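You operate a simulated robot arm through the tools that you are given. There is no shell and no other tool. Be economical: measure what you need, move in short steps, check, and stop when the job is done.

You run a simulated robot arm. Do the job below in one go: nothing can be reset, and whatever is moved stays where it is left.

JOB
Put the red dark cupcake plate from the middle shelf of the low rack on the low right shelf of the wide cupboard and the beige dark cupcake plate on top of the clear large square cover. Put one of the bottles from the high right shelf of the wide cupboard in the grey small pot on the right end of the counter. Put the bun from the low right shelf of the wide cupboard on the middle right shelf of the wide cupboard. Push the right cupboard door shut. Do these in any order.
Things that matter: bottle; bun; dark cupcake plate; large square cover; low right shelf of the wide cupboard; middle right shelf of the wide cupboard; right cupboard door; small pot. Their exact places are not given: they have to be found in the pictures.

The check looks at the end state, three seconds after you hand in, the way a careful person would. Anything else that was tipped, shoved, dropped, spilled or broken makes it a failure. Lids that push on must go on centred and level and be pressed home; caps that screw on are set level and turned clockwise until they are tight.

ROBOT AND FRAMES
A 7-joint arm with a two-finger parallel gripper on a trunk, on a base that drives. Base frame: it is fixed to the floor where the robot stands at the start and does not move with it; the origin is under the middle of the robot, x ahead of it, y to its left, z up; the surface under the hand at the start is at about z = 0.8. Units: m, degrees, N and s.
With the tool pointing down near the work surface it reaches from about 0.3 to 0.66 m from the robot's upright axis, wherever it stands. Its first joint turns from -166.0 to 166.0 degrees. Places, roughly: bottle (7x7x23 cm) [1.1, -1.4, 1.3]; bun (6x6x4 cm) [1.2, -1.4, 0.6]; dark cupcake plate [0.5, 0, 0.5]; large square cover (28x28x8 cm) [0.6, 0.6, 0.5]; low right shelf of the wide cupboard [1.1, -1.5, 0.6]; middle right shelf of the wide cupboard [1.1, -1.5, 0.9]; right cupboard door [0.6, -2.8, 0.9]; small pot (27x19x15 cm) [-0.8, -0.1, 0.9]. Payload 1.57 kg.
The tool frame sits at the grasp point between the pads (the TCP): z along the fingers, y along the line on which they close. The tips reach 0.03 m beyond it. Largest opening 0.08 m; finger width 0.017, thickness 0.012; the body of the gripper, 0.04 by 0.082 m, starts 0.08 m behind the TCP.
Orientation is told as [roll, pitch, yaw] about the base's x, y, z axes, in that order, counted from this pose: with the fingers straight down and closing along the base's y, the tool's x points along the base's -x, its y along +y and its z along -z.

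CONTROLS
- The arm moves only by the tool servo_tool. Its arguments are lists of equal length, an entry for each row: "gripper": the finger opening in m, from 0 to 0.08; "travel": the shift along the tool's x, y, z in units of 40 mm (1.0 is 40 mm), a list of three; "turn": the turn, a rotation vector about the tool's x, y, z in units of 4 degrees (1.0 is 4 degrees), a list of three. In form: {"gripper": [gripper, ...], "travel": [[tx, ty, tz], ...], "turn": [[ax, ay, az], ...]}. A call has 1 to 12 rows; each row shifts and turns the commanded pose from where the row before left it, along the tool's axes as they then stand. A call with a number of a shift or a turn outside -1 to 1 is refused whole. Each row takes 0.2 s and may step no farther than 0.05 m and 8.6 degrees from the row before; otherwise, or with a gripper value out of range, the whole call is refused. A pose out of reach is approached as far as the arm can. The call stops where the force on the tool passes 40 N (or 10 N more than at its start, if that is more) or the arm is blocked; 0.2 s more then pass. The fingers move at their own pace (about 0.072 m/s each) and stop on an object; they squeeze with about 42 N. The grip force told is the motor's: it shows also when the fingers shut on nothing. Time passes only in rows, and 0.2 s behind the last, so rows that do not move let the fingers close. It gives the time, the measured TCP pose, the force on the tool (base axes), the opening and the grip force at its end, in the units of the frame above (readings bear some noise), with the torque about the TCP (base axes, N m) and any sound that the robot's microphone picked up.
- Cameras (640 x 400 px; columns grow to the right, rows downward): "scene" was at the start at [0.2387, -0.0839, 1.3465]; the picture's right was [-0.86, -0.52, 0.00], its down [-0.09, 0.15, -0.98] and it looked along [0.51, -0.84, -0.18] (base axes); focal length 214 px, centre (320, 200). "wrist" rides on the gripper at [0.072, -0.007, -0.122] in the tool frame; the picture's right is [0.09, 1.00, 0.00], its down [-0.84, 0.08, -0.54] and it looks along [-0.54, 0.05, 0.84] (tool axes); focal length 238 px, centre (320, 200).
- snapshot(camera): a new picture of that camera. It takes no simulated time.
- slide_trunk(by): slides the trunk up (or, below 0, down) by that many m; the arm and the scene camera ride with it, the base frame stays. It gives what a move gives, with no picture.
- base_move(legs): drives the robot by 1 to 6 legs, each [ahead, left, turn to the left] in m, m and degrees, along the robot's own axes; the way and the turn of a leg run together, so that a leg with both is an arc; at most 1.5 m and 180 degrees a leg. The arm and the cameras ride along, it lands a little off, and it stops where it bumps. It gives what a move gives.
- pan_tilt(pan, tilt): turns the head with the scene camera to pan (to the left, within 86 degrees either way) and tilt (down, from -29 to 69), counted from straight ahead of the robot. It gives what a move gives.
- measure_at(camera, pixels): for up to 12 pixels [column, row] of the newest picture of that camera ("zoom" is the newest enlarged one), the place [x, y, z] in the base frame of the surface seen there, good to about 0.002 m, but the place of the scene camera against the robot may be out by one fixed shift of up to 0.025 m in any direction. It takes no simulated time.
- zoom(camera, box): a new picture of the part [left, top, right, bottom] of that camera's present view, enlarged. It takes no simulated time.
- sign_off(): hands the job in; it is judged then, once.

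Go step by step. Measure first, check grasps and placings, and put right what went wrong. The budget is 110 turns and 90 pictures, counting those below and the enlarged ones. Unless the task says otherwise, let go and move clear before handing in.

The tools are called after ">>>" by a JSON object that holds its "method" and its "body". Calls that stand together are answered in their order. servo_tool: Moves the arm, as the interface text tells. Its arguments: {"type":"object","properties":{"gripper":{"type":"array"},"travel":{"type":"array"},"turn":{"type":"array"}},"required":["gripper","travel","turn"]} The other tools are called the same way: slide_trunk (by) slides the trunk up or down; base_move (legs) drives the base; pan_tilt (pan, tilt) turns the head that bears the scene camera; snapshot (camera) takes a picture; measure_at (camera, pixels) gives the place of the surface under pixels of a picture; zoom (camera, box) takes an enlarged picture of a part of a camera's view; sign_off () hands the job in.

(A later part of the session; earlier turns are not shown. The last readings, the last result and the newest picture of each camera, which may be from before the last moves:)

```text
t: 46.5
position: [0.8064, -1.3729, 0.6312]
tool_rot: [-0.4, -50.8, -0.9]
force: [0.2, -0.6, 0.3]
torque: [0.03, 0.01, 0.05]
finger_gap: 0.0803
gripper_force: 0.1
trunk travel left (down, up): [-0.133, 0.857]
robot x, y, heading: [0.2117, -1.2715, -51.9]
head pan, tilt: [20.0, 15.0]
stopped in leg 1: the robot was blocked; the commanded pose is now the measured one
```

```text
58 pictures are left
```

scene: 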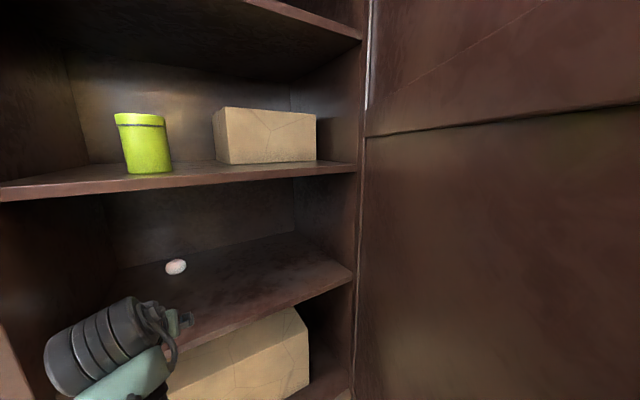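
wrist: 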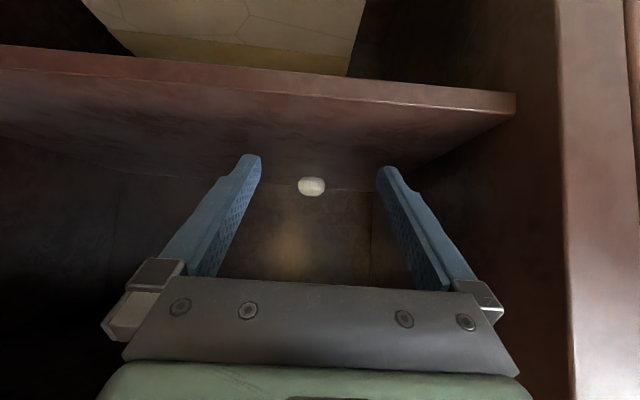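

Blocked again: the base corner at this heading meets the open door. I'll back out, swing the arm to 90° left of the robot and turn the robot to -90°, so the base sits parallel to the cupboard.

>>> {"method": "base_move", "body": {"legs": [[-0.18, -0.17, 0]]}}

>>> {"method": "servo_tool", "body": {"gripper": [0.08, 0.08, 0.08, 0.08, 0.08, 0.08, 0.08, 0.08, 0.08, 0.08, 0.08], "travel": [[-0.08, 0.99, 0.09], [-0.08, 0.99, 0.09], [-0.08, 0.99, 0.09], [-0.08, 0.99, 0.09], [-0.08, 0.99, 0.09], [-0.08, 0.99, 0.09], [-0.08, 0.99, 0.09], [-0.08, 0.99, 0.09], [-0.08, 0.99, 0.09], [-0.08, 0.99, 0.09], [-0.08, 0.99, 0.09]], "turn": [[-0.728, 0, -0.611], [-0.728, 0, -0.611], [-0.728, 0, -0.611], [-0.728, 0, -0.611], [-0.728, 0, -0.611], [-0.728, 0, -0.611], [-0.728, 0, -0.611], [-0.728, 0, -0.611], [-0.728, 0, -0.611], [-0.728, 0, -0.611], [-0.728, 0, -0.611]]}}

>>> {"method": "base_move", "body": {"legs": [[0, 0, -38.5]]}}

>>> {"method": "pan_tilt", "body": {"pan": 60, "tilt": 15}}

>>> {"method": "snapshot", "body": {"camera": "scene"}}

```text
t: 48.3
position: [0.5697, -1.3355, 0.6236]
tool_rot: [-0.1, -50.0, -0.8]
force: [0.6, -0.6, -0.4]
torque: [-0.02, 0.0, -0.04]
finger_gap: 0.08
gripper_force: 0.1
trunk travel left (down, up): [-0.133, 0.857]
robot x, y, heading: [-0.028, -1.2371, -51.6]
head pan, tilt: [20.0, 15.0]
```

```text
t: 50.7
position: [0.4877, -0.9131, 0.6243]
tool_rot: [-0.1, -50.0, 40.9]
force: [-0.8, 0.3, -0.8]
torque: [0.0, -0.02, 0.02]
finger_gap: 0.0801
gripper_force: 0.1
trunk travel left (down, up): [-0.133, 0.857]
robot x, y, heading: [-0.0324, -1.2359, -51.6]
head pan, tilt: [20.0, 15.0]
```

```text
t: 52.9
position: [0.5755, -1.307, 0.6234]
tool_rot: [-0.2, -50.0, 2.4]
force: [-0.2, 0.4, 0.0]
torque: [0.01, 0.0, -0.02]
finger_gap: 0.0799
gripper_force: 0.0
trunk travel left (down, up): [-0.133, 0.857]
robot x, y, heading: [-0.0314, -1.2358, -90.2]
head pan, tilt: [20.0, 15.0]
```

```text
t: 54.0
position: [0.5746, -1.3077, 0.6242]
tool_rot: [-0.1, -50.0, 2.5]
force: [0.0, 0.0, 0.3]
torque: [-0.02, 0.01, 0.01]
finger_gap: 0.0799
gripper_force: 0.0
trunk travel left (down, up): [-0.133, 0.857]
robot x, y, heading: [-0.0294, -1.2381, -90.4]
head pan, tilt: [60.0, 15.0]
```

```text
57 pictures are left
```

scene: 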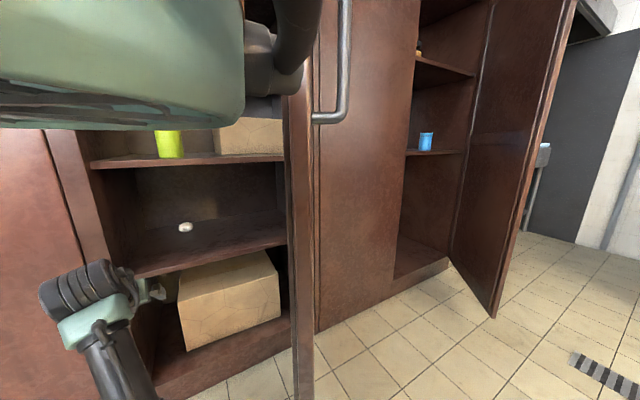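

The pose is as wanted: robot at -90°, gripper facing the low shelf. I'll check the forearm's height before driving in.

>>> {"method": "measure_at", "body": {"camera": "scene", "pixels": [[120, 380], [100, 335], [80, 280], [105, 270], [150, 290], [130, 395], [60, 290], [110, 130], [280, 90]]}}

>>> {"method": "servo_tool", "body": {"gripper": [0.08, 0.08], "travel": [[0, -0.85, 0], [0, -0.85, 0]], "turn": [[0.24, 0, 0.2], [0.24, 0, 0.2]]}}

```text
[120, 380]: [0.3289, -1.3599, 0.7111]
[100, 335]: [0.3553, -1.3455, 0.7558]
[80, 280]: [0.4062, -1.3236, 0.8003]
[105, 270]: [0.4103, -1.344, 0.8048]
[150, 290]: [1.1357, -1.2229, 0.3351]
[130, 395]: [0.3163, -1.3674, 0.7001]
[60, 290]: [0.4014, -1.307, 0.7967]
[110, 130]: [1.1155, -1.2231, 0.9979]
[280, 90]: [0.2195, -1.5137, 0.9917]
```

```text
t: 54.6
position: [0.5798, -1.376, 0.624]
tool_rot: [-0.2, -50.1, -0.1]
force: [-0.4, -0.1, 0.7]
torque: [0.01, -0.03, 0.01]
finger_gap: 0.0799
gripper_force: 0.0
trunk travel left (down, up): [-0.133, 0.857]
robot x, y, heading: [-0.0307, -1.236, -89.9]
head pan, tilt: [60.0, 15.0]
```

The wrist top stays ≈0.18 above the TCP, well below the middle shelf underside (~0.87). I'll drive toward the shelf.

>>> {"method": "base_move", "body": {"legs": [[0, 0.46, 0]]}}

>>> {"method": "snapshot", "body": {"camera": "wrist"}}

```text
t: 57.2
position: [1.0008, -1.3671, 0.6335]
tool_rot: [-0.2, -50.9, 0.9]
force: [-0.7, 0.0, -0.1]
torque: [-0.03, -0.05, -0.07]
finger_gap: 0.0798
gripper_force: 0.1
trunk travel left (down, up): [-0.133, 0.857]
robot x, y, heading: [0.3944, -1.2377, -89.3]
head pan, tilt: [60.0, 15.0]
stopped in leg 1: the robot was blocked; the commanded pose is now the measured one
```

```text
56 pictures are left
```

wrist: 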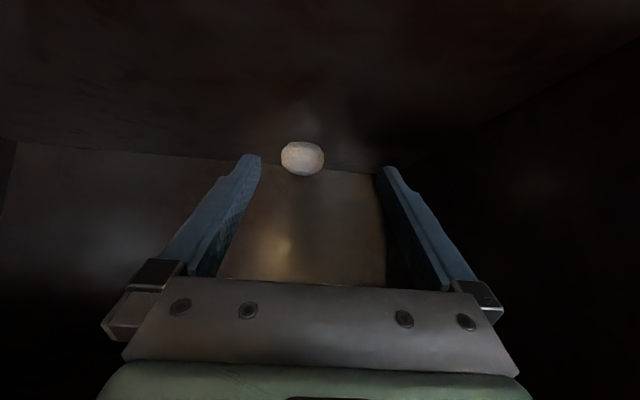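

Blocked at robot x 0.394 with the bun just ahead at wrist (302,158). I'll see what is touching.

>>> {"method": "pan_tilt", "body": {"pan": 84, "tilt": 25}}

>>> {"method": "snapshot", "body": {"camera": "scene"}}

>>> {"method": "measure_at", "body": {"camera": "wrist", "pixels": [[302, 158], [284, 158], [321, 158], [302, 145], [302, 172], [330, 110]]}}

```text
t: 58.1
position: [1.0014, -1.3685, 0.6352]
tool_rot: [-0.3, -51.1, 0.8]
force: [-0.4, 0.7, 0.0]
torque: [0.02, -0.01, 0.0]
finger_gap: 0.0801
gripper_force: 0.0
trunk travel left (down, up): [-0.133, 0.857]
robot x, y, heading: [0.3983, -1.2354, -89.3]
head pan, tilt: [84.0, 25.0]
```

```text
55 pictures are left
```

scene: 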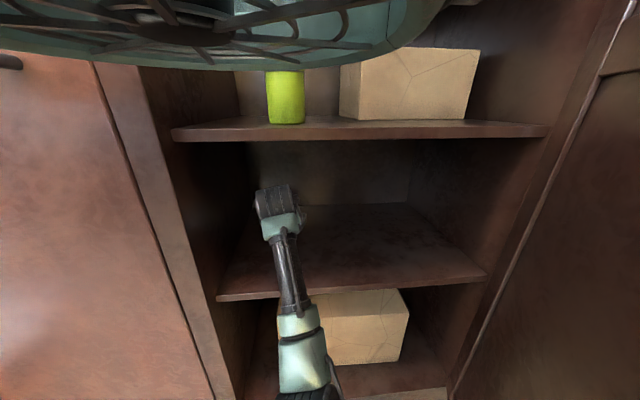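

```text
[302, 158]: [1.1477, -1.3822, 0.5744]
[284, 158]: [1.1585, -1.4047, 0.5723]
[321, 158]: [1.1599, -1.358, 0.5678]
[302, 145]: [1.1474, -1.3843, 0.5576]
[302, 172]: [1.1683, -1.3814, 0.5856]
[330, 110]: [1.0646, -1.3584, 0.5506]
```

Everything looks clear around the hand; bun centre (1.17,-1.381). I'll extend the arm the remaining 0.16 m with the fingers open.

>>> {"method": "servo_tool", "body": {"gripper": [0.08, 0.08, 0.08, 0.08, 0.08], "travel": [[-0.3, -0.1, 0.83], [-0.3, -0.1, 0.83], [-0.3, -0.1, 0.83], [-0.32, 0, 0.74], [-0.32, 0, 0.74]], "turn": [[0, 0, 0], [0, 0, 0], [0, 0, 0], [0, 0, 0], [0, 0, 0]]}}

>>> {"method": "snapshot", "body": {"camera": "wrist"}}

```text
t: 59.3
position: [1.1587, -1.3786, 0.5846]
tool_rot: [-0.4, -51.4, 0.9]
force: [0.9, -1.0, -0.3]
torque: [-0.01, 0.0, -0.01]
finger_gap: 0.0801
gripper_force: 0.0
out of reach, approached as far as the arm can: row 5
trunk travel left (down, up): [-0.133, 0.857]
robot x, y, heading: [0.3964, -1.2377, -89.7]
head pan, tilt: [84.0, 25.0]
```

```text
54 pictures are left
```

wrist: 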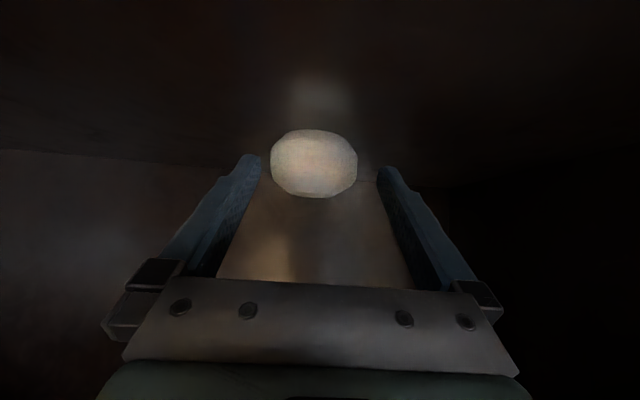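

The bun sits between the fingertips, with tips at x≈1.182, past its centre. I'll close and lift slightly.

>>> {"method": "servo_tool", "body": {"gripper": [0.04, 0.04, 0.04, 0.04], "travel": [[0, 0, 0], [0, 0, 0], [0, 0, 0], [0, 0, 0]], "turn": [[0, 0, 0], [0, 0, 0], [0, 0, 0], [0, 0, 0]]}}

>>> {"method": "servo_tool", "body": {"gripper": [0.04, 0.04, 0.04, 0.04, 0.04], "travel": [[-0.3, 0, -0.3], [-0.3, 0, -0.3], [0.3, 0, -0.5], [0.3, 0, -0.7], [0.3, 0, -0.7]], "turn": [[0, 0, 0], [0, 0, 0], [0, 0, 0], [0, 0, 0], [0, 0, 0]]}}

>>> {"method": "snapshot", "body": {"camera": "wrist"}}

```text
t: 60.3
position: [1.1596, -1.3783, 0.5843]
tool_rot: [-0.4, -51.4, 0.9]
force: [0.1, 1.0, 2.3]
torque: [0.05, -0.09, 0.02]
finger_gap: 0.0547
gripper_force: 42.6
trunk travel left (down, up): [-0.133, 0.857]
robot x, y, heading: [0.3941, -1.2396, -89.0]
head pan, tilt: [84.0, 25.0]
```

```text
t: 61.5
position: [1.0752, -1.3782, 0.6367]
tool_rot: [-0.4, -51.0, 0.8]
force: [0.1, -0.3, -0.4]
torque: [-0.01, 0.03, -0.02]
finger_gap: 0.0544
gripper_force: 42.1
trunk travel left (down, up): [-0.133, 0.857]
robot x, y, heading: [0.3958, -1.2349, -89.6]
head pan, tilt: [84.0, 25.0]
```

```text
53 pictures are left
```

wrist: 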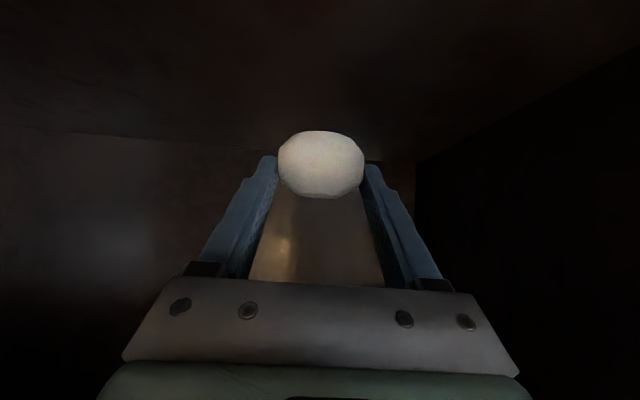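

The bun is held (gap 0.054). I'll back out fully, raise the trunk to the middle shelf level, and look.

>>> {"method": "base_move", "body": {"legs": [[0, -0.38, 0]]}}

>>> {"method": "slide_trunk", "body": {"by": 0.4}}

>>> {"method": "snapshot", "body": {"camera": "scene"}}

>>> {"method": "snapshot", "body": {"camera": "wrist"}}

```text
t: 63.8
position: [0.7162, -1.383, 0.6219]
tool_rot: [-0.1, -50.1, 0.5]
force: [-0.2, -0.4, -0.2]
torque: [-0.06, 0.01, -0.01]
finger_gap: 0.0545
gripper_force: 41.9
trunk travel left (down, up): [-0.133, 0.857]
robot x, y, heading: [0.036, -1.2381, -89.5]
head pan, tilt: [84.0, 25.0]
```

```text
t: 67.7
position: [0.7158, -1.3836, 1.0219]
tool_rot: [-0.1, -50.0, 0.5]
force: [-0.1, 0.5, -1.0]
torque: [-0.03, 0.02, -0.02]
finger_gap: 0.0545
gripper_force: 42.3
trunk travel left (down, up): [-0.533, 0.457]
robot x, y, heading: [0.0337, -1.2392, -89.9]
head pan, tilt: [84.0, 25.0]
```

```text
52 pictures are left
```

scene: 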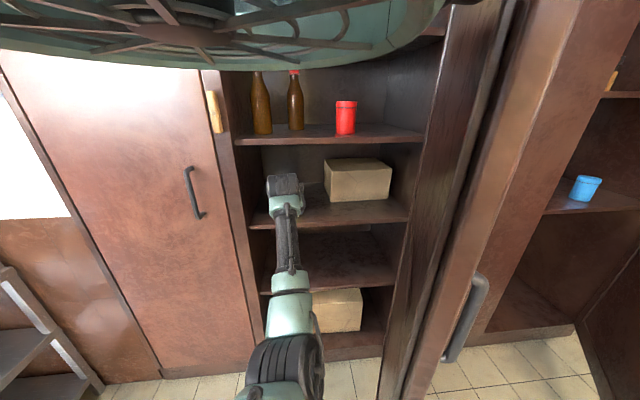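

```text
51 pictures are left
```

wrist: 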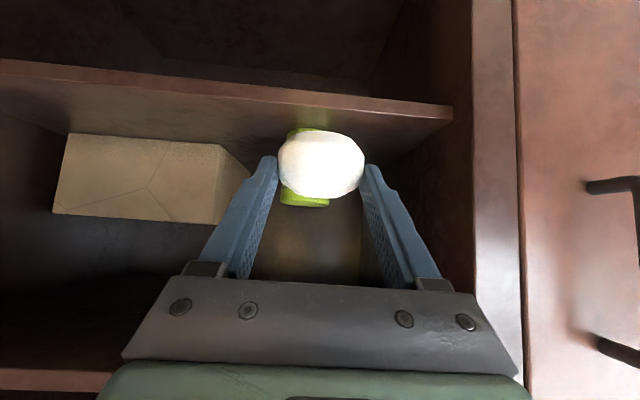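

The cup is right behind the bun and the box is to the image left in the wrist view. I'll measure the free shelf front area in both views.

>>> {"method": "measure_at", "body": {"camera": "wrist", "pixels": [[70, 135], [215, 145], [150, 138], [245, 165], [295, 140], [310, 204], [150, 100], [250, 110], [150, 88], [240, 190]]}}

>>> {"method": "measure_at", "body": {"camera": "scene", "pixels": [[350, 208], [400, 210], [332, 203], [388, 195], [262, 130], [297, 128], [345, 132], [330, 138], [405, 212], [320, 215]]}}

```text
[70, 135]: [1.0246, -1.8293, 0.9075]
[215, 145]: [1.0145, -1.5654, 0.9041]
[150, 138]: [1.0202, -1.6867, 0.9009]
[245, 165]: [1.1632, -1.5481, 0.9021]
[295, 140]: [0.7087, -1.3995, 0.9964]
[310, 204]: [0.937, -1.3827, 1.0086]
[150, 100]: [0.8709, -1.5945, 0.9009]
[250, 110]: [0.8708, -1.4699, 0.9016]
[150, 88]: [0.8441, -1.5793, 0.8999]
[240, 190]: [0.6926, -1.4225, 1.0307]
```

```text
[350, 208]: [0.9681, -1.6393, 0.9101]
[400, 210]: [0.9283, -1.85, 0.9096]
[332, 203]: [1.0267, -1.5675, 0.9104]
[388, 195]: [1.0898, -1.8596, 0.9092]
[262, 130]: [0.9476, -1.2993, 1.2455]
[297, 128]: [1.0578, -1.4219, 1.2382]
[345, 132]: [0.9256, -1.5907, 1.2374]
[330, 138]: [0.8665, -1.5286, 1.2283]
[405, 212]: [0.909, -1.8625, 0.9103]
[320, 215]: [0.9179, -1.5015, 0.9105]
```

Shelf top is z 0.9015, front edge x≈0.845, box front x≈1.02, cup at y≈-1.38. I'll set the bun down at about (0.93,-1.54): shift the hand right, lower the trunk a bit, and drive in.

>>> {"method": "servo_tool", "body": {"gripper": [0.04, 0.04, 0.04, 0.04], "travel": [[0, -0.98, 0], [0, -0.98, 0], [0, -0.98, 0], [0, -0.98, 0]], "turn": [[0, 0, 0], [0, 0, 0], [0, 0, 0], [0, 0, 0]]}}

>>> {"method": "slide_trunk", "body": {"by": -0.06}}

>>> {"method": "base_move", "body": {"legs": [[0, 0.2, 0]]}}

>>> {"method": "snapshot", "body": {"camera": "wrist"}}

```text
t: 68.7
position: [0.7187, -1.5372, 1.0234]
tool_rot: [-0.1, -50.0, 0.5]
force: [-0.7, -0.3, -1.0]
torque: [0.0, -0.01, -0.03]
finger_gap: 0.0544
gripper_force: 41.6
trunk travel left (down, up): [-0.533, 0.457]
robot x, y, heading: [0.0301, -1.2421, -89.5]
head pan, tilt: [84.0, 25.0]
```

```text
t: 69.7
position: [0.7179, -1.5368, 0.9645]
tool_rot: [-0.1, -49.9, 0.5]
force: [0.1, 0.5, -0.1]
torque: [-0.04, -0.02, 0.0]
finger_gap: 0.0545
gripper_force: 42.2
trunk travel left (down, up): [-0.473, 0.517]
robot x, y, heading: [0.0368, -1.2393, -89.6]
head pan, tilt: [84.0, 25.0]
```

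```text
t: 71.2
position: [0.917, -1.5369, 0.9637]
tool_rot: [-0.2, -50.1, 0.5]
force: [0.3, 0.5, -0.9]
torque: [0.01, 0.02, 0.02]
finger_gap: 0.0542
gripper_force: 41.8
trunk travel left (down, up): [-0.473, 0.517]
robot x, y, heading: [0.2322, -1.2355, -89.9]
head pan, tilt: [84.0, 25.0]
```

```text
50 pictures are left
```

wrist: 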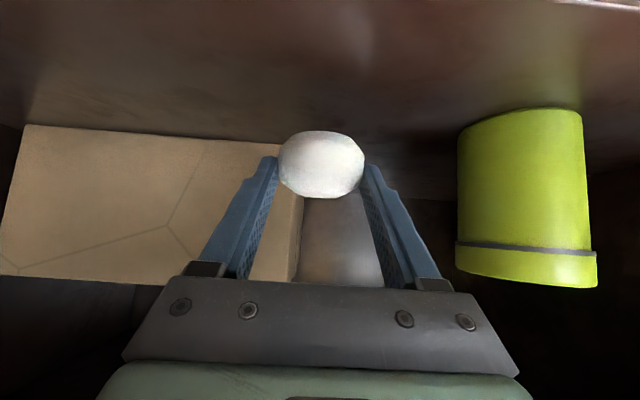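

The hand is in position over free shelf. I'll lower 29 mm, release, and back away along the tool.

>>> {"method": "servo_tool", "body": {"gripper": [0.04, 0.04, 0.04], "travel": [[0.19, 0, 0.16], [0.19, 0, 0.16], [0.18, 0, 0.15]], "turn": [[0, 0, 0], [0, 0, 0], [0, 0, 0]]}}

>>> {"method": "servo_tool", "body": {"gripper": [0.08, 0.08, 0.08, 0.08, 0.08, 0.08], "travel": [[0, 0, 0], [0, 0, 0], [0, 0, -0.5], [0, 0, -0.8], [0, 0, -0.8], [0, 0, -0.8]], "turn": [[0, 0, 0], [0, 0, 0], [0, 0, 0], [0, 0, 0], [0, 0, 0], [0, 0, 0]]}}

>>> {"method": "snapshot", "body": {"camera": "wrist"}}

```text
t: 72.0
position: [0.9151, -1.5372, 0.9351]
tool_rot: [-0.1, -50.2, 0.5]
force: [1.1, -0.8, 2.5]
torque: [0.03, -0.08, 0.0]
finger_gap: 0.0541
gripper_force: 41.8
trunk travel left (down, up): [-0.473, 0.517]
robot x, y, heading: [0.2285, -1.2425, -89.7]
head pan, tilt: [84.0, 25.0]
```

```text
t: 73.4
position: [0.8272, -1.5366, 1.0072]
tool_rot: [-0.1, -50.0, 0.3]
force: [-0.3, -0.1, 0.5]
torque: [-0.01, -0.02, -0.01]
finger_gap: 0.08
gripper_force: 0.1
trunk travel left (down, up): [-0.473, 0.517]
robot x, y, heading: [0.2348, -1.2377, -89.9]
head pan, tilt: [84.0, 25.0]
```

```text
49 pictures are left
```

wrist: 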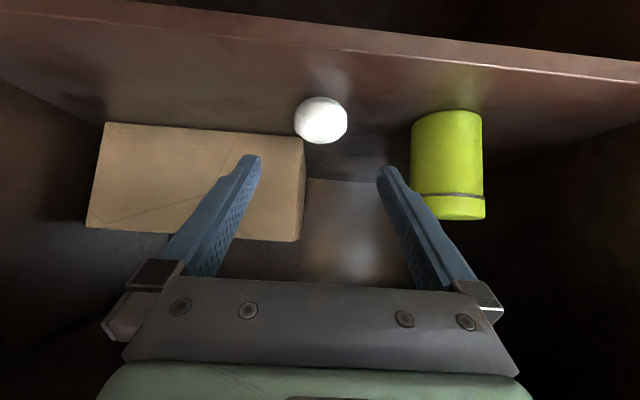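

The bun rests on the middle shelf, clear of cup and box. Next the bottle: I'll back out, raise the trunk, flatten the tool to 30°, shift left, and look.

>>> {"method": "base_move", "body": {"legs": [[0, -0.22, 0]]}}

>>> {"method": "servo_tool", "body": {"gripper": [0.08, 0.08, 0.08, 0.08, 0.08, 0.08], "travel": [[0, 0.98, 0], [0, 0.98, 0], [0, 0.98, 0], [0, 0.98, 0], [0, 0.98, 0], [0, 0.98, 0]], "turn": [[0, -0.42, 0], [0, -0.42, 0], [0, -0.42, 0], [0, -0.42, 0], [0, -0.42, 0], [0, -0.42, 0]]}}

>>> {"method": "slide_trunk", "body": {"by": 0.4}}

>>> {"method": "snapshot", "body": {"camera": "wrist"}}

>>> {"method": "snapshot", "body": {"camera": "scene"}}

```text
t: 75.1
position: [0.604, -1.5391, 1.0082]
tool_rot: [-0.1, -49.9, 0.3]
force: [0.3, 0.3, 0.4]
torque: [0.0, 0.02, -0.03]
finger_gap: 0.08
gripper_force: 0.0
trunk travel left (down, up): [-0.473, 0.517]
robot x, y, heading: [0.0108, -1.2384, -90.0]
head pan, tilt: [84.0, 25.0]
```

```text
t: 76.5
position: [0.6016, -1.3026, 1.0079]
tool_rot: [-0.2, -60.2, 0.4]
force: [0.8, 1.3, 0.1]
torque: [0.04, 0.03, -0.02]
finger_gap: 0.0798
gripper_force: 0.0
trunk travel left (down, up): [-0.473, 0.517]
robot x, y, heading: [0.0096, -1.2381, -90.0]
head pan, tilt: [84.0, 25.0]
```

```text
t: 80.4
position: [0.6017, -1.3028, 1.4089]
tool_rot: [-0.2, -60.0, 0.5]
force: [-0.4, 1.0, -0.3]
torque: [0.01, 0.02, 0.01]
finger_gap: 0.0801
gripper_force: 0.0
trunk travel left (down, up): [-0.873, 0.117]
robot x, y, heading: [0.0062, -1.242, -89.8]
head pan, tilt: [84.0, 25.0]
```

```text
48 pictures are left
```

wrist: 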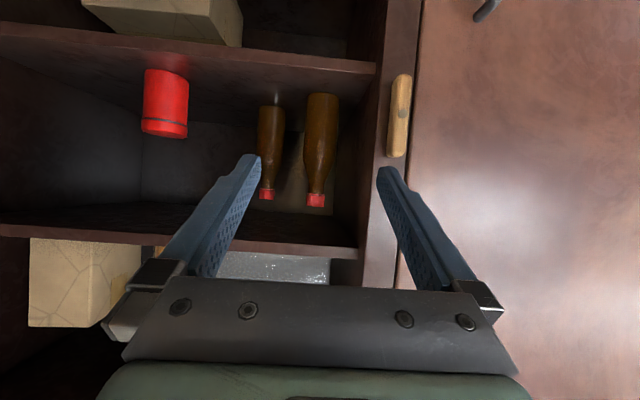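

```text
47 pictures are left
```

scene: 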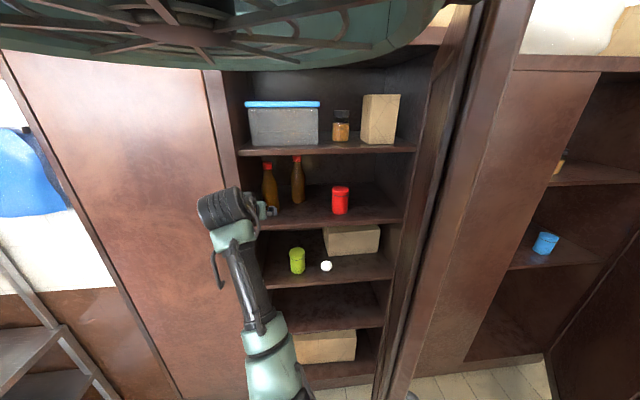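

The front bottle shows at wrist (320,150), cap (316,200). I'll measure it, the shelf above, and the tan object on the stile.

>>> {"method": "measure_at", "body": {"camera": "wrist", "pixels": [[316, 200], [317, 188], [322, 130], [322, 100], [308, 130], [337, 130], [268, 195], [300, 245], [300, 230], [398, 110], [345, 215], [300, 58]]}}

>>> {"method": "zoom", "body": {"camera": "wrist", "box": [230, 70, 390, 250]}}

>>> {"method": "measure_at", "body": {"camera": "wrist", "pixels": [[308, 200], [325, 200], [310, 185], [325, 185], [308, 165], [336, 165], [316, 206], [316, 194]]}}

```text
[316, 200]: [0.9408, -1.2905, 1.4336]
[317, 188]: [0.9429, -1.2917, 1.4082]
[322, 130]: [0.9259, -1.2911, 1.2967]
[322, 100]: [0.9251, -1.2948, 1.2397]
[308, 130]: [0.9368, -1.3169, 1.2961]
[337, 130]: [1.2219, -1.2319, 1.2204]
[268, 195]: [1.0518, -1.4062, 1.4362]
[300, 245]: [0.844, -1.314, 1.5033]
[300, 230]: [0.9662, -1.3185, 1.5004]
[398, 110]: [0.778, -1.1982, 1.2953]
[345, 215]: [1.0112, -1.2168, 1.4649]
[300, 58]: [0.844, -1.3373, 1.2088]
```

```text
2.22 times, centred on (310, 160) of wrist
```

zoom: 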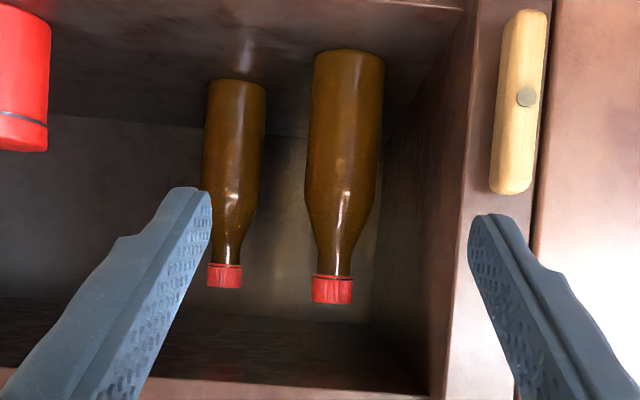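

```text
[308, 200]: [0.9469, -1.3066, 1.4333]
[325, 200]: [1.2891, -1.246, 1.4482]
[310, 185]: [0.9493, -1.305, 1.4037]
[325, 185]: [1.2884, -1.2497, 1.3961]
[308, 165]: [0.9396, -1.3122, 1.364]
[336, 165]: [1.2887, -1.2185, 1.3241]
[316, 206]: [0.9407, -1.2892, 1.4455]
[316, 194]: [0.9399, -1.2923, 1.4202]
```

The bottle axis is ≈(0.959,-1.290), cap z 1.42–1.447; the shelf above is at 1.50. I'll flatten the tool to 15°, align to the cap, then drive in.

>>> {"method": "servo_tool", "body": {"gripper": [0.08, 0.08, 0.08, 0.08, 0.08], "travel": [[0, 0, 0], [0, 0, 0], [0, 0, 0], [0, 0, 0], [-0.555, 0.32, -0.15]], "turn": [[0, -0.94, 0], [0, -0.94, 0], [0, -0.94, 0], [0, -0.94, 0], [0, 0, 0]]}}

>>> {"method": "base_move", "body": {"legs": [[0, 0.27, 0]]}}

>>> {"method": "snapshot", "body": {"camera": "wrist"}}

```text
t: 81.6
position: [0.6031, -1.29, 1.4306]
tool_rot: [-0.5, -75.2, 0.6]
force: [-0.9, -0.1, -0.2]
torque: [0.0, -0.01, 0.02]
finger_gap: 0.0801
gripper_force: 0.0
trunk travel left (down, up): [-0.873, 0.117]
robot x, y, heading: [0.0093, -1.2404, -89.6]
head pan, tilt: [84.0, 25.0]
```

```text
t: 83.5
position: [0.8746, -1.2886, 1.4311]
tool_rot: [-0.4, -75.2, 0.6]
force: [1.3, 0.7, 0.0]
torque: [-0.01, 0.01, 0.02]
finger_gap: 0.0798
gripper_force: 0.0
trunk travel left (down, up): [-0.873, 0.117]
robot x, y, heading: [0.2798, -1.2388, -89.7]
head pan, tilt: [84.0, 25.0]
```

```text
45 pictures are left
```

wrist: 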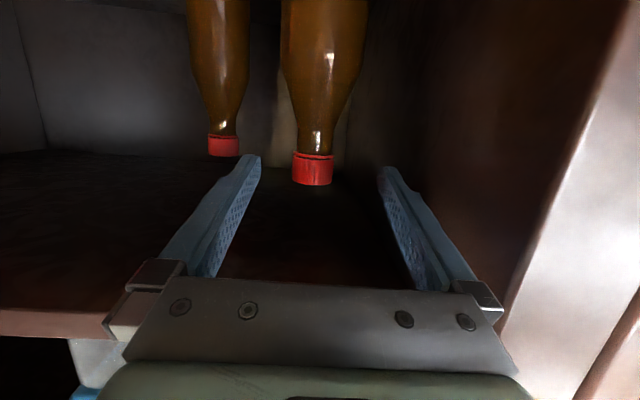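

The cap is centred between the fingers at (313,170). I'll measure it once more.

>>> {"method": "measure_at", "body": {"camera": "wrist", "pixels": [[313, 172], [294, 170], [330, 170], [313, 158], [313, 184]]}}

```text
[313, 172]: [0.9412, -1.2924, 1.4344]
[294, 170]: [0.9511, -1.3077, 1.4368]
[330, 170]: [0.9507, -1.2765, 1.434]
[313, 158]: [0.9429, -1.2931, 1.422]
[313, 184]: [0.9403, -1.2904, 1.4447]
```

Cap axis ≈(0.958,-1.292). I'll advance 77 mm and close.

>>> {"method": "servo_tool", "body": {"gripper": [0.08, 0.08, 0.08, 0.015, 0.015, 0.015, 0.015], "travel": [[-0.27, -0.04, 0.92], [-0.27, -0.04, 0.92], [0, 0, 0], [0, 0, 0], [0, 0, 0], [0, 0, 0], [0, 0, 0]], "turn": [[0, 0, 0], [0, 0, 0], [0, 0, 0], [0, 0, 0], [0, 0, 0], [0, 0, 0], [0, 0, 0]]}}

>>> {"method": "snapshot", "body": {"camera": "wrist"}}

```text
t: 85.1
position: [0.954, -1.2925, 1.4299]
tool_rot: [-0.1, -74.8, 0.5]
force: [-3.8, 1.6, -10.2]
torque: [0.23, -1.8, -0.14]
finger_gap: 0.0349
gripper_force: 42.3
trunk travel left (down, up): [-0.873, 0.117]
robot x, y, heading: [0.2867, -1.2377, -89.6]
head pan, tilt: [84.0, 25.0]
```

```text
44 pictures are left
```

wrist: 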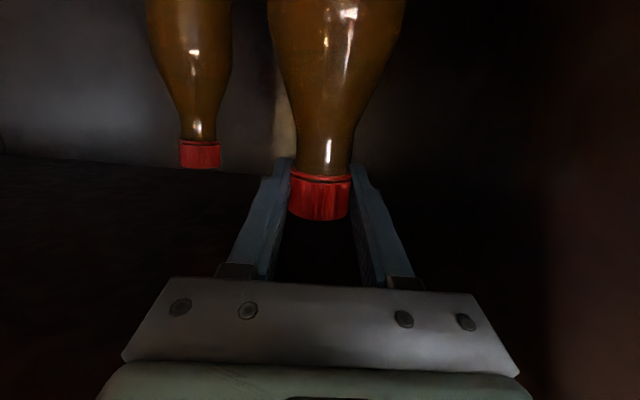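

The grip is on the cap (gap 0.035), but about 10 N pushes down on the hand, probably the shelf above grazing it. Withdrawing eases that, so I'll pull out with only a slight lift.

>>> {"method": "servo_tool", "body": {"gripper": [0.015, 0.015, 0.015, 0.015], "travel": [[0, 0, -0.25], [0, 0, -0.4], [-0.05, 0, -0.6], [-0.05, 0, -0.7]], "turn": [[0, 0, 0], [0, 0, 0], [0, 0, 0], [0, 0, 0]]}}

>>> {"method": "snapshot", "body": {"camera": "wrist"}}

```text
t: 86.1
position: [0.8757, -1.2929, 1.4577]
tool_rot: [-0.3, -75.2, 0.8]
force: [0.4, -0.1, -5.8]
torque: [0.44, 0.08, 0.2]
finger_gap: 0.0351
gripper_force: 42.0
trunk travel left (down, up): [-0.873, 0.117]
robot x, y, heading: [0.2798, -1.2369, -90.0]
head pan, tilt: [84.0, 25.0]
```

```text
43 pictures are left
```

wrist: 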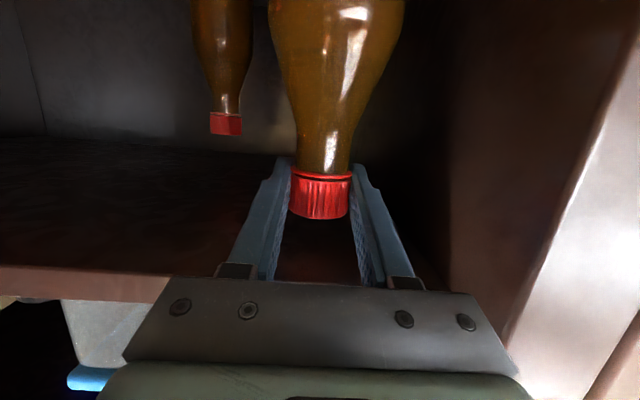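

The bottle hangs clear (about 6 N). I'll back out and look toward -x for the pot before turning.

>>> {"method": "base_move", "body": {"legs": [[0, -0.38, 0]]}}

>>> {"method": "pan_tilt", "body": {"pan": -84, "tilt": 20}}

>>> {"method": "snapshot", "body": {"camera": "scene"}}

```text
t: 88.5
position: [0.5034, -1.2941, 1.4557]
tool_rot: [-0.3, -75.0, 0.8]
force: [-0.6, -0.6, -5.2]
torque: [0.06, 0.05, 0.02]
finger_gap: 0.035
gripper_force: 42.3
trunk travel left (down, up): [-0.873, 0.117]
robot x, y, heading: [-0.093, -1.2408, -89.3]
head pan, tilt: [84.0, 25.0]
```

```text
t: 91.0
position: [0.5035, -1.2942, 1.4568]
tool_rot: [-0.3, -75.1, 0.7]
force: [-0.5, 0.4, -5.8]
torque: [0.0, 0.04, 0.0]
finger_gap: 0.0347
gripper_force: 41.9
trunk travel left (down, up): [-0.873, 0.117]
robot x, y, heading: [-0.0952, -1.2422, -89.5]
head pan, tilt: [-84.0, 20.0]
```

```text
42 pictures are left
```

scene: 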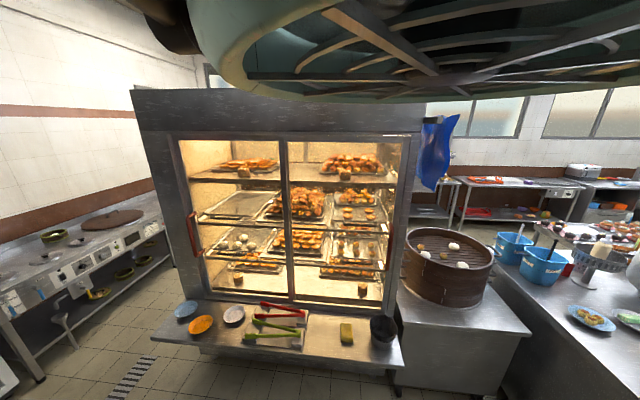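

A counter with blue buckets lies at the right of this view, and the pot should be further along +y. I'll turn the robot left by 180° (arm passing over +y) and look.

>>> {"method": "base_move", "body": {"legs": [[0, 0, 90], [0, 0, 90]]}}

>>> {"method": "pan_tilt", "body": {"pan": 40, "tilt": 25}}

>>> {"method": "snapshot", "body": {"camera": "scene"}}

```text
t: 98.8
position: [-0.6903, -1.148, 1.4494]
tool_rot: [0.5, -74.4, 176.6]
force: [-0.4, 0.0, -5.8]
torque: [-0.01, -0.07, 0.03]
finger_gap: 0.0341
gripper_force: 41.5
trunk travel left (down, up): [-0.873, 0.117]
robot x, y, heading: [-0.0922, -1.2391, 86.9]
head pan, tilt: [-84.0, 20.0]
stopped in leg 2: the robot was blocked; the commanded pose is now the measured one
```

```text
t: 100.8
position: [-0.6896, -1.1482, 1.4513]
tool_rot: [0.3, -74.6, 176.7]
force: [-0.5, 0.2, -5.8]
torque: [0.0, -0.1, -0.03]
finger_gap: 0.0339
gripper_force: 41.9
trunk travel left (down, up): [-0.873, 0.117]
robot x, y, heading: [-0.0939, -1.24, 87.1]
head pan, tilt: [40.0, 25.0]
```

```text
41 pictures are left
```

scene: 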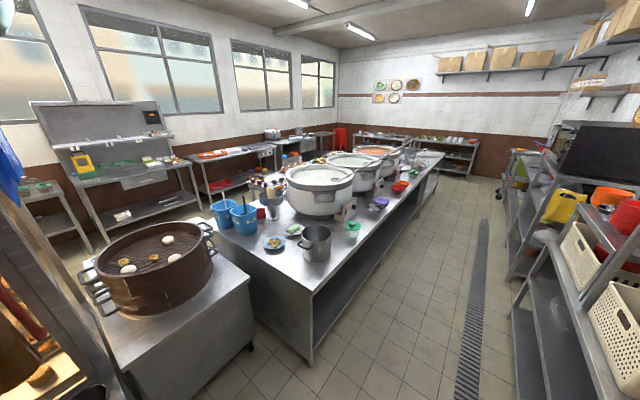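

The grey pot is at (318,242) on the counter's end. I'll measure it and zoom.

>>> {"method": "measure_at", "body": {"camera": "scene", "pixels": [[318, 228], [302, 242], [330, 240], [316, 258], [300, 262], [330, 262], [352, 228], [274, 243], [290, 228], [310, 360], [318, 238], [243, 300]]}}

>>> {"method": "zoom", "body": {"camera": "scene", "box": [240, 180, 400, 280]}}

```text
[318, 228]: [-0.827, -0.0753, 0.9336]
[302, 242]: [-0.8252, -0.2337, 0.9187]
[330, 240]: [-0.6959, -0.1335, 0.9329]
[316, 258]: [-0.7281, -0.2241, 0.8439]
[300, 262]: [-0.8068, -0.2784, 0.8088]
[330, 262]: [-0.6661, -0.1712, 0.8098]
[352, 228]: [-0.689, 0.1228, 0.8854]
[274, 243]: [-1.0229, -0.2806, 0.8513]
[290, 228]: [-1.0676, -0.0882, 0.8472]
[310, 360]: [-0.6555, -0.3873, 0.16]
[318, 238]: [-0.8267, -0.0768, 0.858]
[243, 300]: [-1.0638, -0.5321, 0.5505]
```

```text
4.00 times, centred on (320, 230) of scene
```

zoom: 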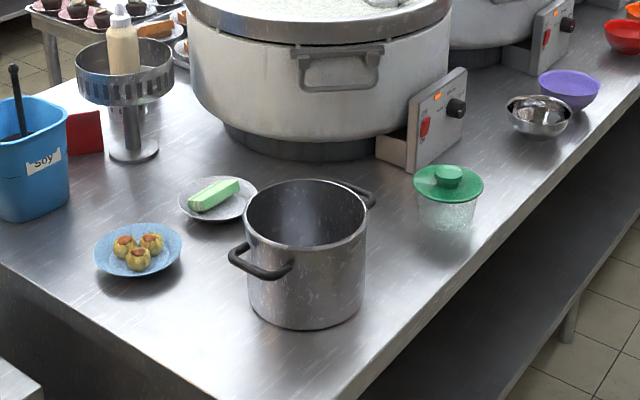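

Pot centre ≈(-0.778,-0.150), rim z≈0.95; bottle bottom is 0.211 below the TCP. I'll check the handle direction, then drive along +y with the bottle held high.

>>> {"method": "measure_at", "body": {"camera": "zoom", "pixels": [[262, 270], [360, 190], [308, 183], [255, 225], [360, 235], [300, 250]]}}

>>> {"method": "base_move", "body": {"legs": [[0.945, 0.13, 0], [0, 0, 3]]}}

>>> {"method": "pan_tilt", "body": {"pan": 70, "tilt": 35}}

>>> {"method": "snapshot", "body": {"camera": "scene"}}

>>> {"method": "snapshot", "body": {"camera": "wrist"}}

```text
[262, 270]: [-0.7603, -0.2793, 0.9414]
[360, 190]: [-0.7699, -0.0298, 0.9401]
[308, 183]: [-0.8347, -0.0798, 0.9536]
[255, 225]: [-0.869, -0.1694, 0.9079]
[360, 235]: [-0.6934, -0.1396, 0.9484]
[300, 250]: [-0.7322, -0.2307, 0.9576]
```

```text
t: 106.2
position: [-0.7718, -0.2368, 1.455]
tool_rot: [-0.2, -74.8, -179.4]
force: [-1.2, 0.4, -6.4]
torque: [-0.01, -0.07, -0.01]
finger_gap: 0.034
gripper_force: 41.6
trunk travel left (down, up): [-0.873, 0.117]
robot x, y, heading: [-0.1747, -0.2916, 90.6]
head pan, tilt: [40.0, 25.0]
```

```text
t: 107.2
position: [-0.7726, -0.2373, 1.4545]
tool_rot: [-0.2, -74.9, -179.3]
force: [-0.7, 0.6, -6.2]
torque: [-0.04, -0.04, -0.05]
finger_gap: 0.0339
gripper_force: 41.3
trunk travel left (down, up): [-0.873, 0.117]
robot x, y, heading: [-0.1753, -0.287, 90.5]
head pan, tilt: [70.0, 35.0]
```

```text
39 pictures are left
```

scene: 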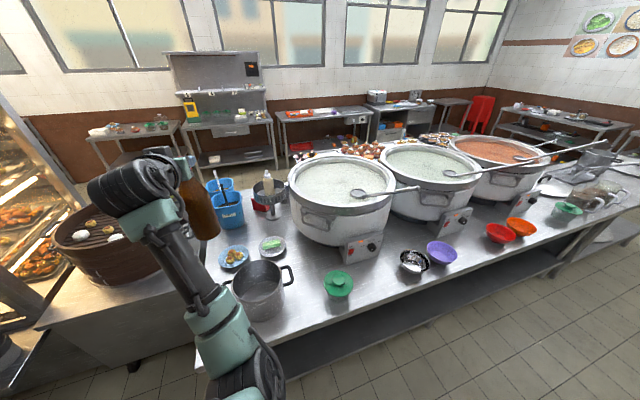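

```text
38 pictures are left
```

wrist: 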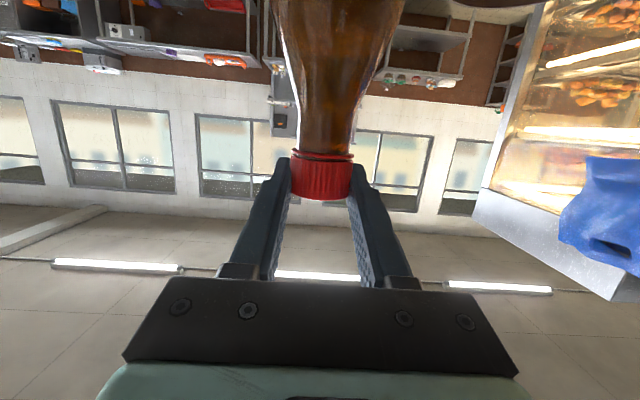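

Handles lie along y, so approaching along -x is good. I'll remeasure the pot rim from here.

>>> {"method": "zoom", "body": {"camera": "scene", "box": [200, 240, 320, 330]}}

```text
4.44 times, centred on (260, 285) of scene
```

zoom: 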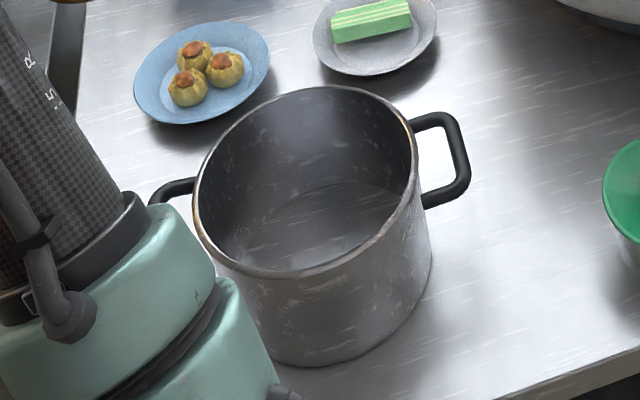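

>>> {"method": "measure_at", "body": {"camera": "zoom", "pixels": [[335, 90], [300, 272], [411, 150], [199, 210], [330, 230], [370, 215], [280, 225], [385, 245], [290, 320], [450, 350]]}}

```text
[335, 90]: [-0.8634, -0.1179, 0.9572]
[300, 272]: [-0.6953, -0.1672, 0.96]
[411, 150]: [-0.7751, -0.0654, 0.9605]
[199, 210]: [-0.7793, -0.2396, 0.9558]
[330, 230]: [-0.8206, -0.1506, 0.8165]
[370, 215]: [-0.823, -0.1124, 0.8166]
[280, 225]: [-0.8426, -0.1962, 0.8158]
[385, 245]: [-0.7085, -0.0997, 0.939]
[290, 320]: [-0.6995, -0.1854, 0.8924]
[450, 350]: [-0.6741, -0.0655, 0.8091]
```

Pot centre (-0.782,-0.153), floor ≈0.807. I'll align over it with the arm, then lower the trunk most of the way.

>>> {"method": "servo_tool", "body": {"gripper": [0.015, 0.015, 0.015], "travel": [[0, -0.7, 0.07], [0, -0.7, 0.07], [0, -0.7, 0.07]], "turn": [[0, 0, 0], [0, 0, 0], [0, 0, 0]]}}

>>> {"method": "slide_trunk", "body": {"by": -0.24}}

>>> {"method": "snapshot", "body": {"camera": "scene"}}

```text
t: 108.0
position: [-0.7793, -0.153, 1.4528]
tool_rot: [-0.1, -74.9, -179.5]
force: [0.6, 0.3, -5.6]
torque: [0.0, -0.04, 0.01]
finger_gap: 0.0339
gripper_force: 42.0
trunk travel left (down, up): [-0.873, 0.117]
robot x, y, heading: [-0.1748, -0.2896, 90.5]
head pan, tilt: [70.0, 35.0]
```

```text
t: 110.5
position: [-0.7791, -0.1541, 1.2121]
tool_rot: [-0.2, -74.8, -179.5]
force: [-1.0, 0.6, -5.9]
torque: [-0.02, -0.04, -0.02]
finger_gap: 0.034
gripper_force: 41.2
trunk travel left (down, up): [-0.633, 0.357]
robot x, y, heading: [-0.176, -0.2898, 90.5]
head pan, tilt: [70.0, 35.0]
```

```text
36 pictures are left
```

scene: 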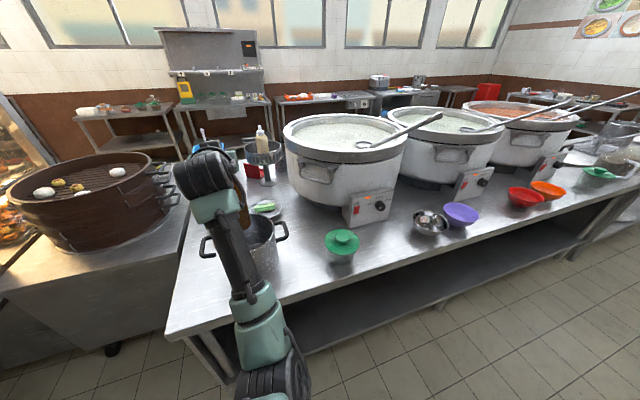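

The hand is over the pot. I'll lower the trunk 0.178 m, then feel the last centimetre with the arm.

>>> {"method": "slide_trunk", "body": {"by": -0.178}}

>>> {"method": "servo_tool", "body": {"gripper": [0.015, 0.015, 0.015], "travel": [[0.1, 0, 0.026], [0.1, 0, 0.026], [0.1, 0, 0.026]], "turn": [[0, 0, 0], [0, 0, 0], [0, 0, 0]]}}

>>> {"method": "snapshot", "body": {"camera": "wrist"}}

```text
t: 112.5
position: [-0.7785, -0.1535, 1.0347]
tool_rot: [-0.3, -74.8, -179.4]
force: [0.0, 0.7, -5.9]
torque: [0.01, -0.06, -0.01]
finger_gap: 0.0337
gripper_force: 42.2
trunk travel left (down, up): [-0.455, 0.535]
robot x, y, heading: [-0.1789, -0.2908, 90.5]
head pan, tilt: [70.0, 35.0]
```

```text
t: 113.2
position: [-0.7781, -0.154, 1.0287]
tool_rot: [-0.8, -75.6, -178.8]
force: [2.7, 0.4, 11.8]
torque: [-0.09, -0.96, 0.01]
finger_gap: 0.0339
gripper_force: 41.6
trunk travel left (down, up): [-0.455, 0.535]
robot x, y, heading: [-0.1774, -0.2938, 90.4]
head pan, tilt: [70.0, 35.0]
```

```text
35 pictures are left
```

wrist: 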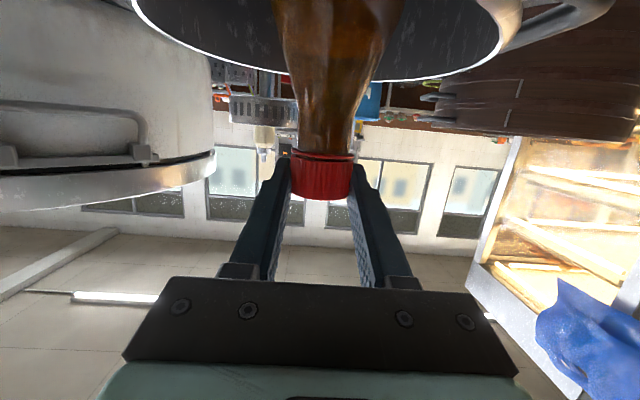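

The bottle is down on the pot floor (force rose to +12 N), upright inside the rim. I'll release and withdraw straight back.

>>> {"method": "servo_tool", "body": {"gripper": [0.015, 0.05, 0.08, 0.08, 0.08, 0.08, 0.08, 0.08, 0.08], "travel": [[-0.05, 0, 0], [0, 0, 0], [0, 0, 0], [0, 0, 0], [-0.1, 0, -0.5], [-0.1, 0, -0.8], [-0.2, 0, -0.8], [-0.2, 0, -0.8], [-0.2, 0, -0.8]], "turn": [[0, 0, 0], [0, 0, 0], [0, 0, 0], [0, 0, 0], [0, 0, 0], [0, 0, 0], [0, 0, 0], [0, 0, 0], [0, 0, 0]]}}

>>> {"method": "snapshot", "body": {"camera": "wrist"}}

>>> {"method": "slide_trunk", "body": {"by": 0.15}}

>>> {"method": "snapshot", "body": {"camera": "scene"}}

```text
t: 115.2
position: [-0.6432, -0.1547, 1.0918]
tool_rot: [-0.2, -74.9, -179.3]
force: [0.0, -0.2, 1.7]
torque: [0.02, -0.01, 0.01]
finger_gap: 0.0798
gripper_force: 0.1
trunk travel left (down, up): [-0.455, 0.535]
robot x, y, heading: [-0.1746, -0.2906, 90.8]
head pan, tilt: [70.0, 35.0]
```

```text
34 pictures are left
```

wrist: 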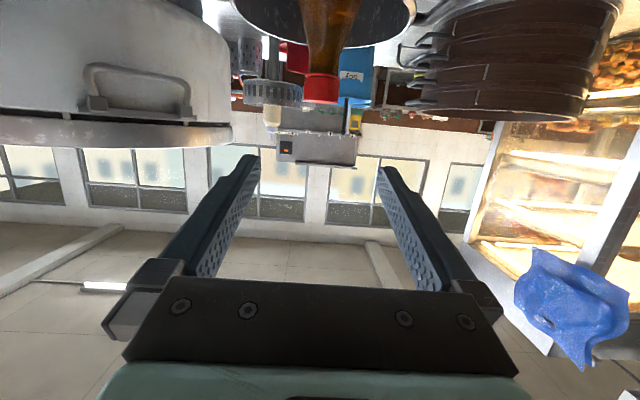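

```text
t: 117.0
position: [-0.6445, -0.1533, 1.2406]
tool_rot: [-0.2, -75.0, -179.4]
force: [0.1, 0.3, -0.5]
torque: [-0.02, 0.01, -0.02]
finger_gap: 0.0799
gripper_force: 0.0
trunk travel left (down, up): [-0.605, 0.385]
robot x, y, heading: [-0.1757, -0.2894, 90.7]
head pan, tilt: [70.0, 35.0]
```

```text
33 pictures are left
```

scene: 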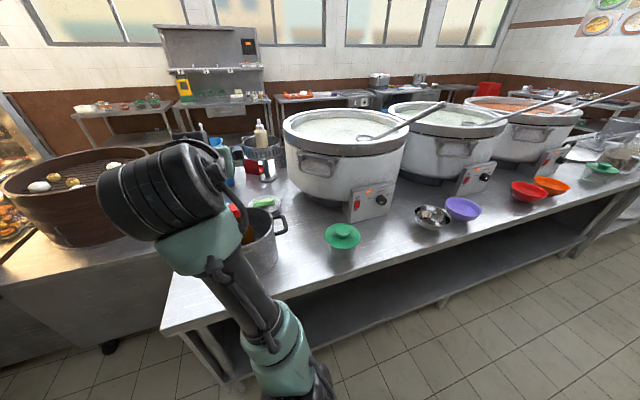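

The bottle stands upright in the pot. Now the plates: I'll turn right 180° so the arm faces the rack, lower the trunk, and set the tool at 30° pitch at the plate's y.

>>> {"method": "base_move", "body": {"legs": [[0, 0, -90], [0, 0, -91]]}}

>>> {"method": "slide_trunk", "body": {"by": -0.585}}

>>> {"method": "servo_tool", "body": {"gripper": [0.08, 0.08, 0.08, 0.08, 0.08, 0.08], "travel": [[0, 0.9, 0], [0, 0.9, 0], [0, 0.9, 0], [0, 0.9, 0], [0, 0.9, 0], [0, 0.4, 0]], "turn": [[0, 0.75, 0], [0, 0.75, 0], [0, 0.75, 0], [0, 0.75, 0], [0, 0.75, 0], [0, 0, 0]]}}

>>> {"method": "snapshot", "body": {"camera": "wrist"}}

>>> {"method": "snapshot", "body": {"camera": "scene"}}

```text
t: 125.1
position: [0.2918, -0.4313, 1.2419]
tool_rot: [-0.3, -74.9, 0.1]
force: [-0.1, 0.4, -0.1]
torque: [-0.02, -0.02, -0.01]
finger_gap: 0.0803
gripper_force: 0.1
trunk travel left (down, up): [-0.605, 0.385]
robot x, y, heading: [-0.1762, -0.29, -90.1]
head pan, tilt: [70.0, 35.0]
```

```text
refused: -0.585 is not a number from -0.4 to 0.4
```

```text
t: 126.5
position: [0.2909, -0.2332, 1.2428]
tool_rot: [-0.2, -59.8, 0.1]
force: [0.0, -0.6, 0.2]
torque: [0.05, 0.01, -0.01]
finger_gap: 0.0801
gripper_force: 0.1
trunk travel left (down, up): [-0.605, 0.385]
robot x, y, heading: [-0.1776, -0.2923, -90.1]
head pan, tilt: [70.0, 35.0]
```

```text
32 pictures are left
```

wrist: 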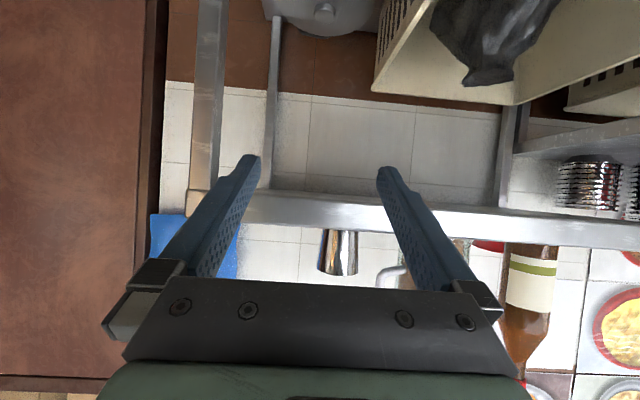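

```text
31 pictures are left
```

scene: 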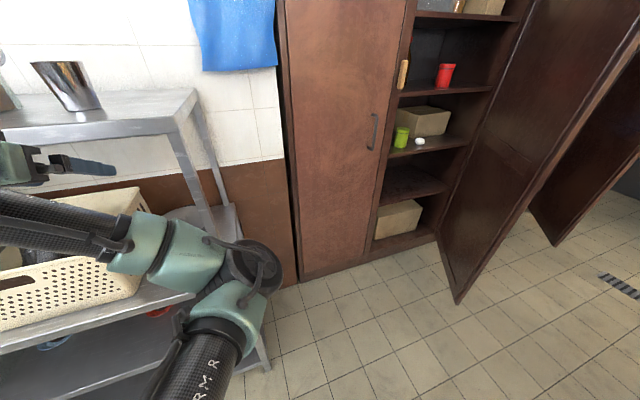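

The trunk step was over its 0.4 limit. I'll lower in two steps, then look from low down.

>>> {"method": "slide_trunk", "body": {"by": -0.4}}

>>> {"method": "slide_trunk", "body": {"by": -0.19}}

>>> {"method": "snapshot", "body": {"camera": "wrist"}}

```text
t: 130.3
position: [0.2915, -0.2341, 0.8427]
tool_rot: [-0.1, -59.9, 0.1]
force: [-0.2, 1.0, 0.6]
torque: [0.02, 0.01, 0.0]
finger_gap: 0.0802
gripper_force: 0.1
trunk travel left (down, up): [-0.205, 0.785]
robot x, y, heading: [-0.1746, -0.2904, -89.9]
head pan, tilt: [70.0, 35.0]
```

```text
t: 132.4
position: [0.2912, -0.233, 0.6522]
tool_rot: [0.0, -60.0, 0.0]
force: [0.9, -1.0, -0.4]
torque: [0.01, 0.01, -0.03]
finger_gap: 0.0798
gripper_force: 0.0
trunk travel left (down, up): [-0.015, 0.975]
robot x, y, heading: [-0.1776, -0.291, -90.0]
head pan, tilt: [70.0, 35.0]
```

```text
30 pictures are left
```

wrist: 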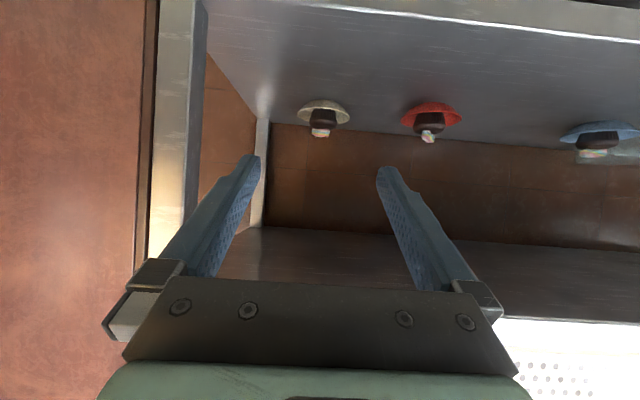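

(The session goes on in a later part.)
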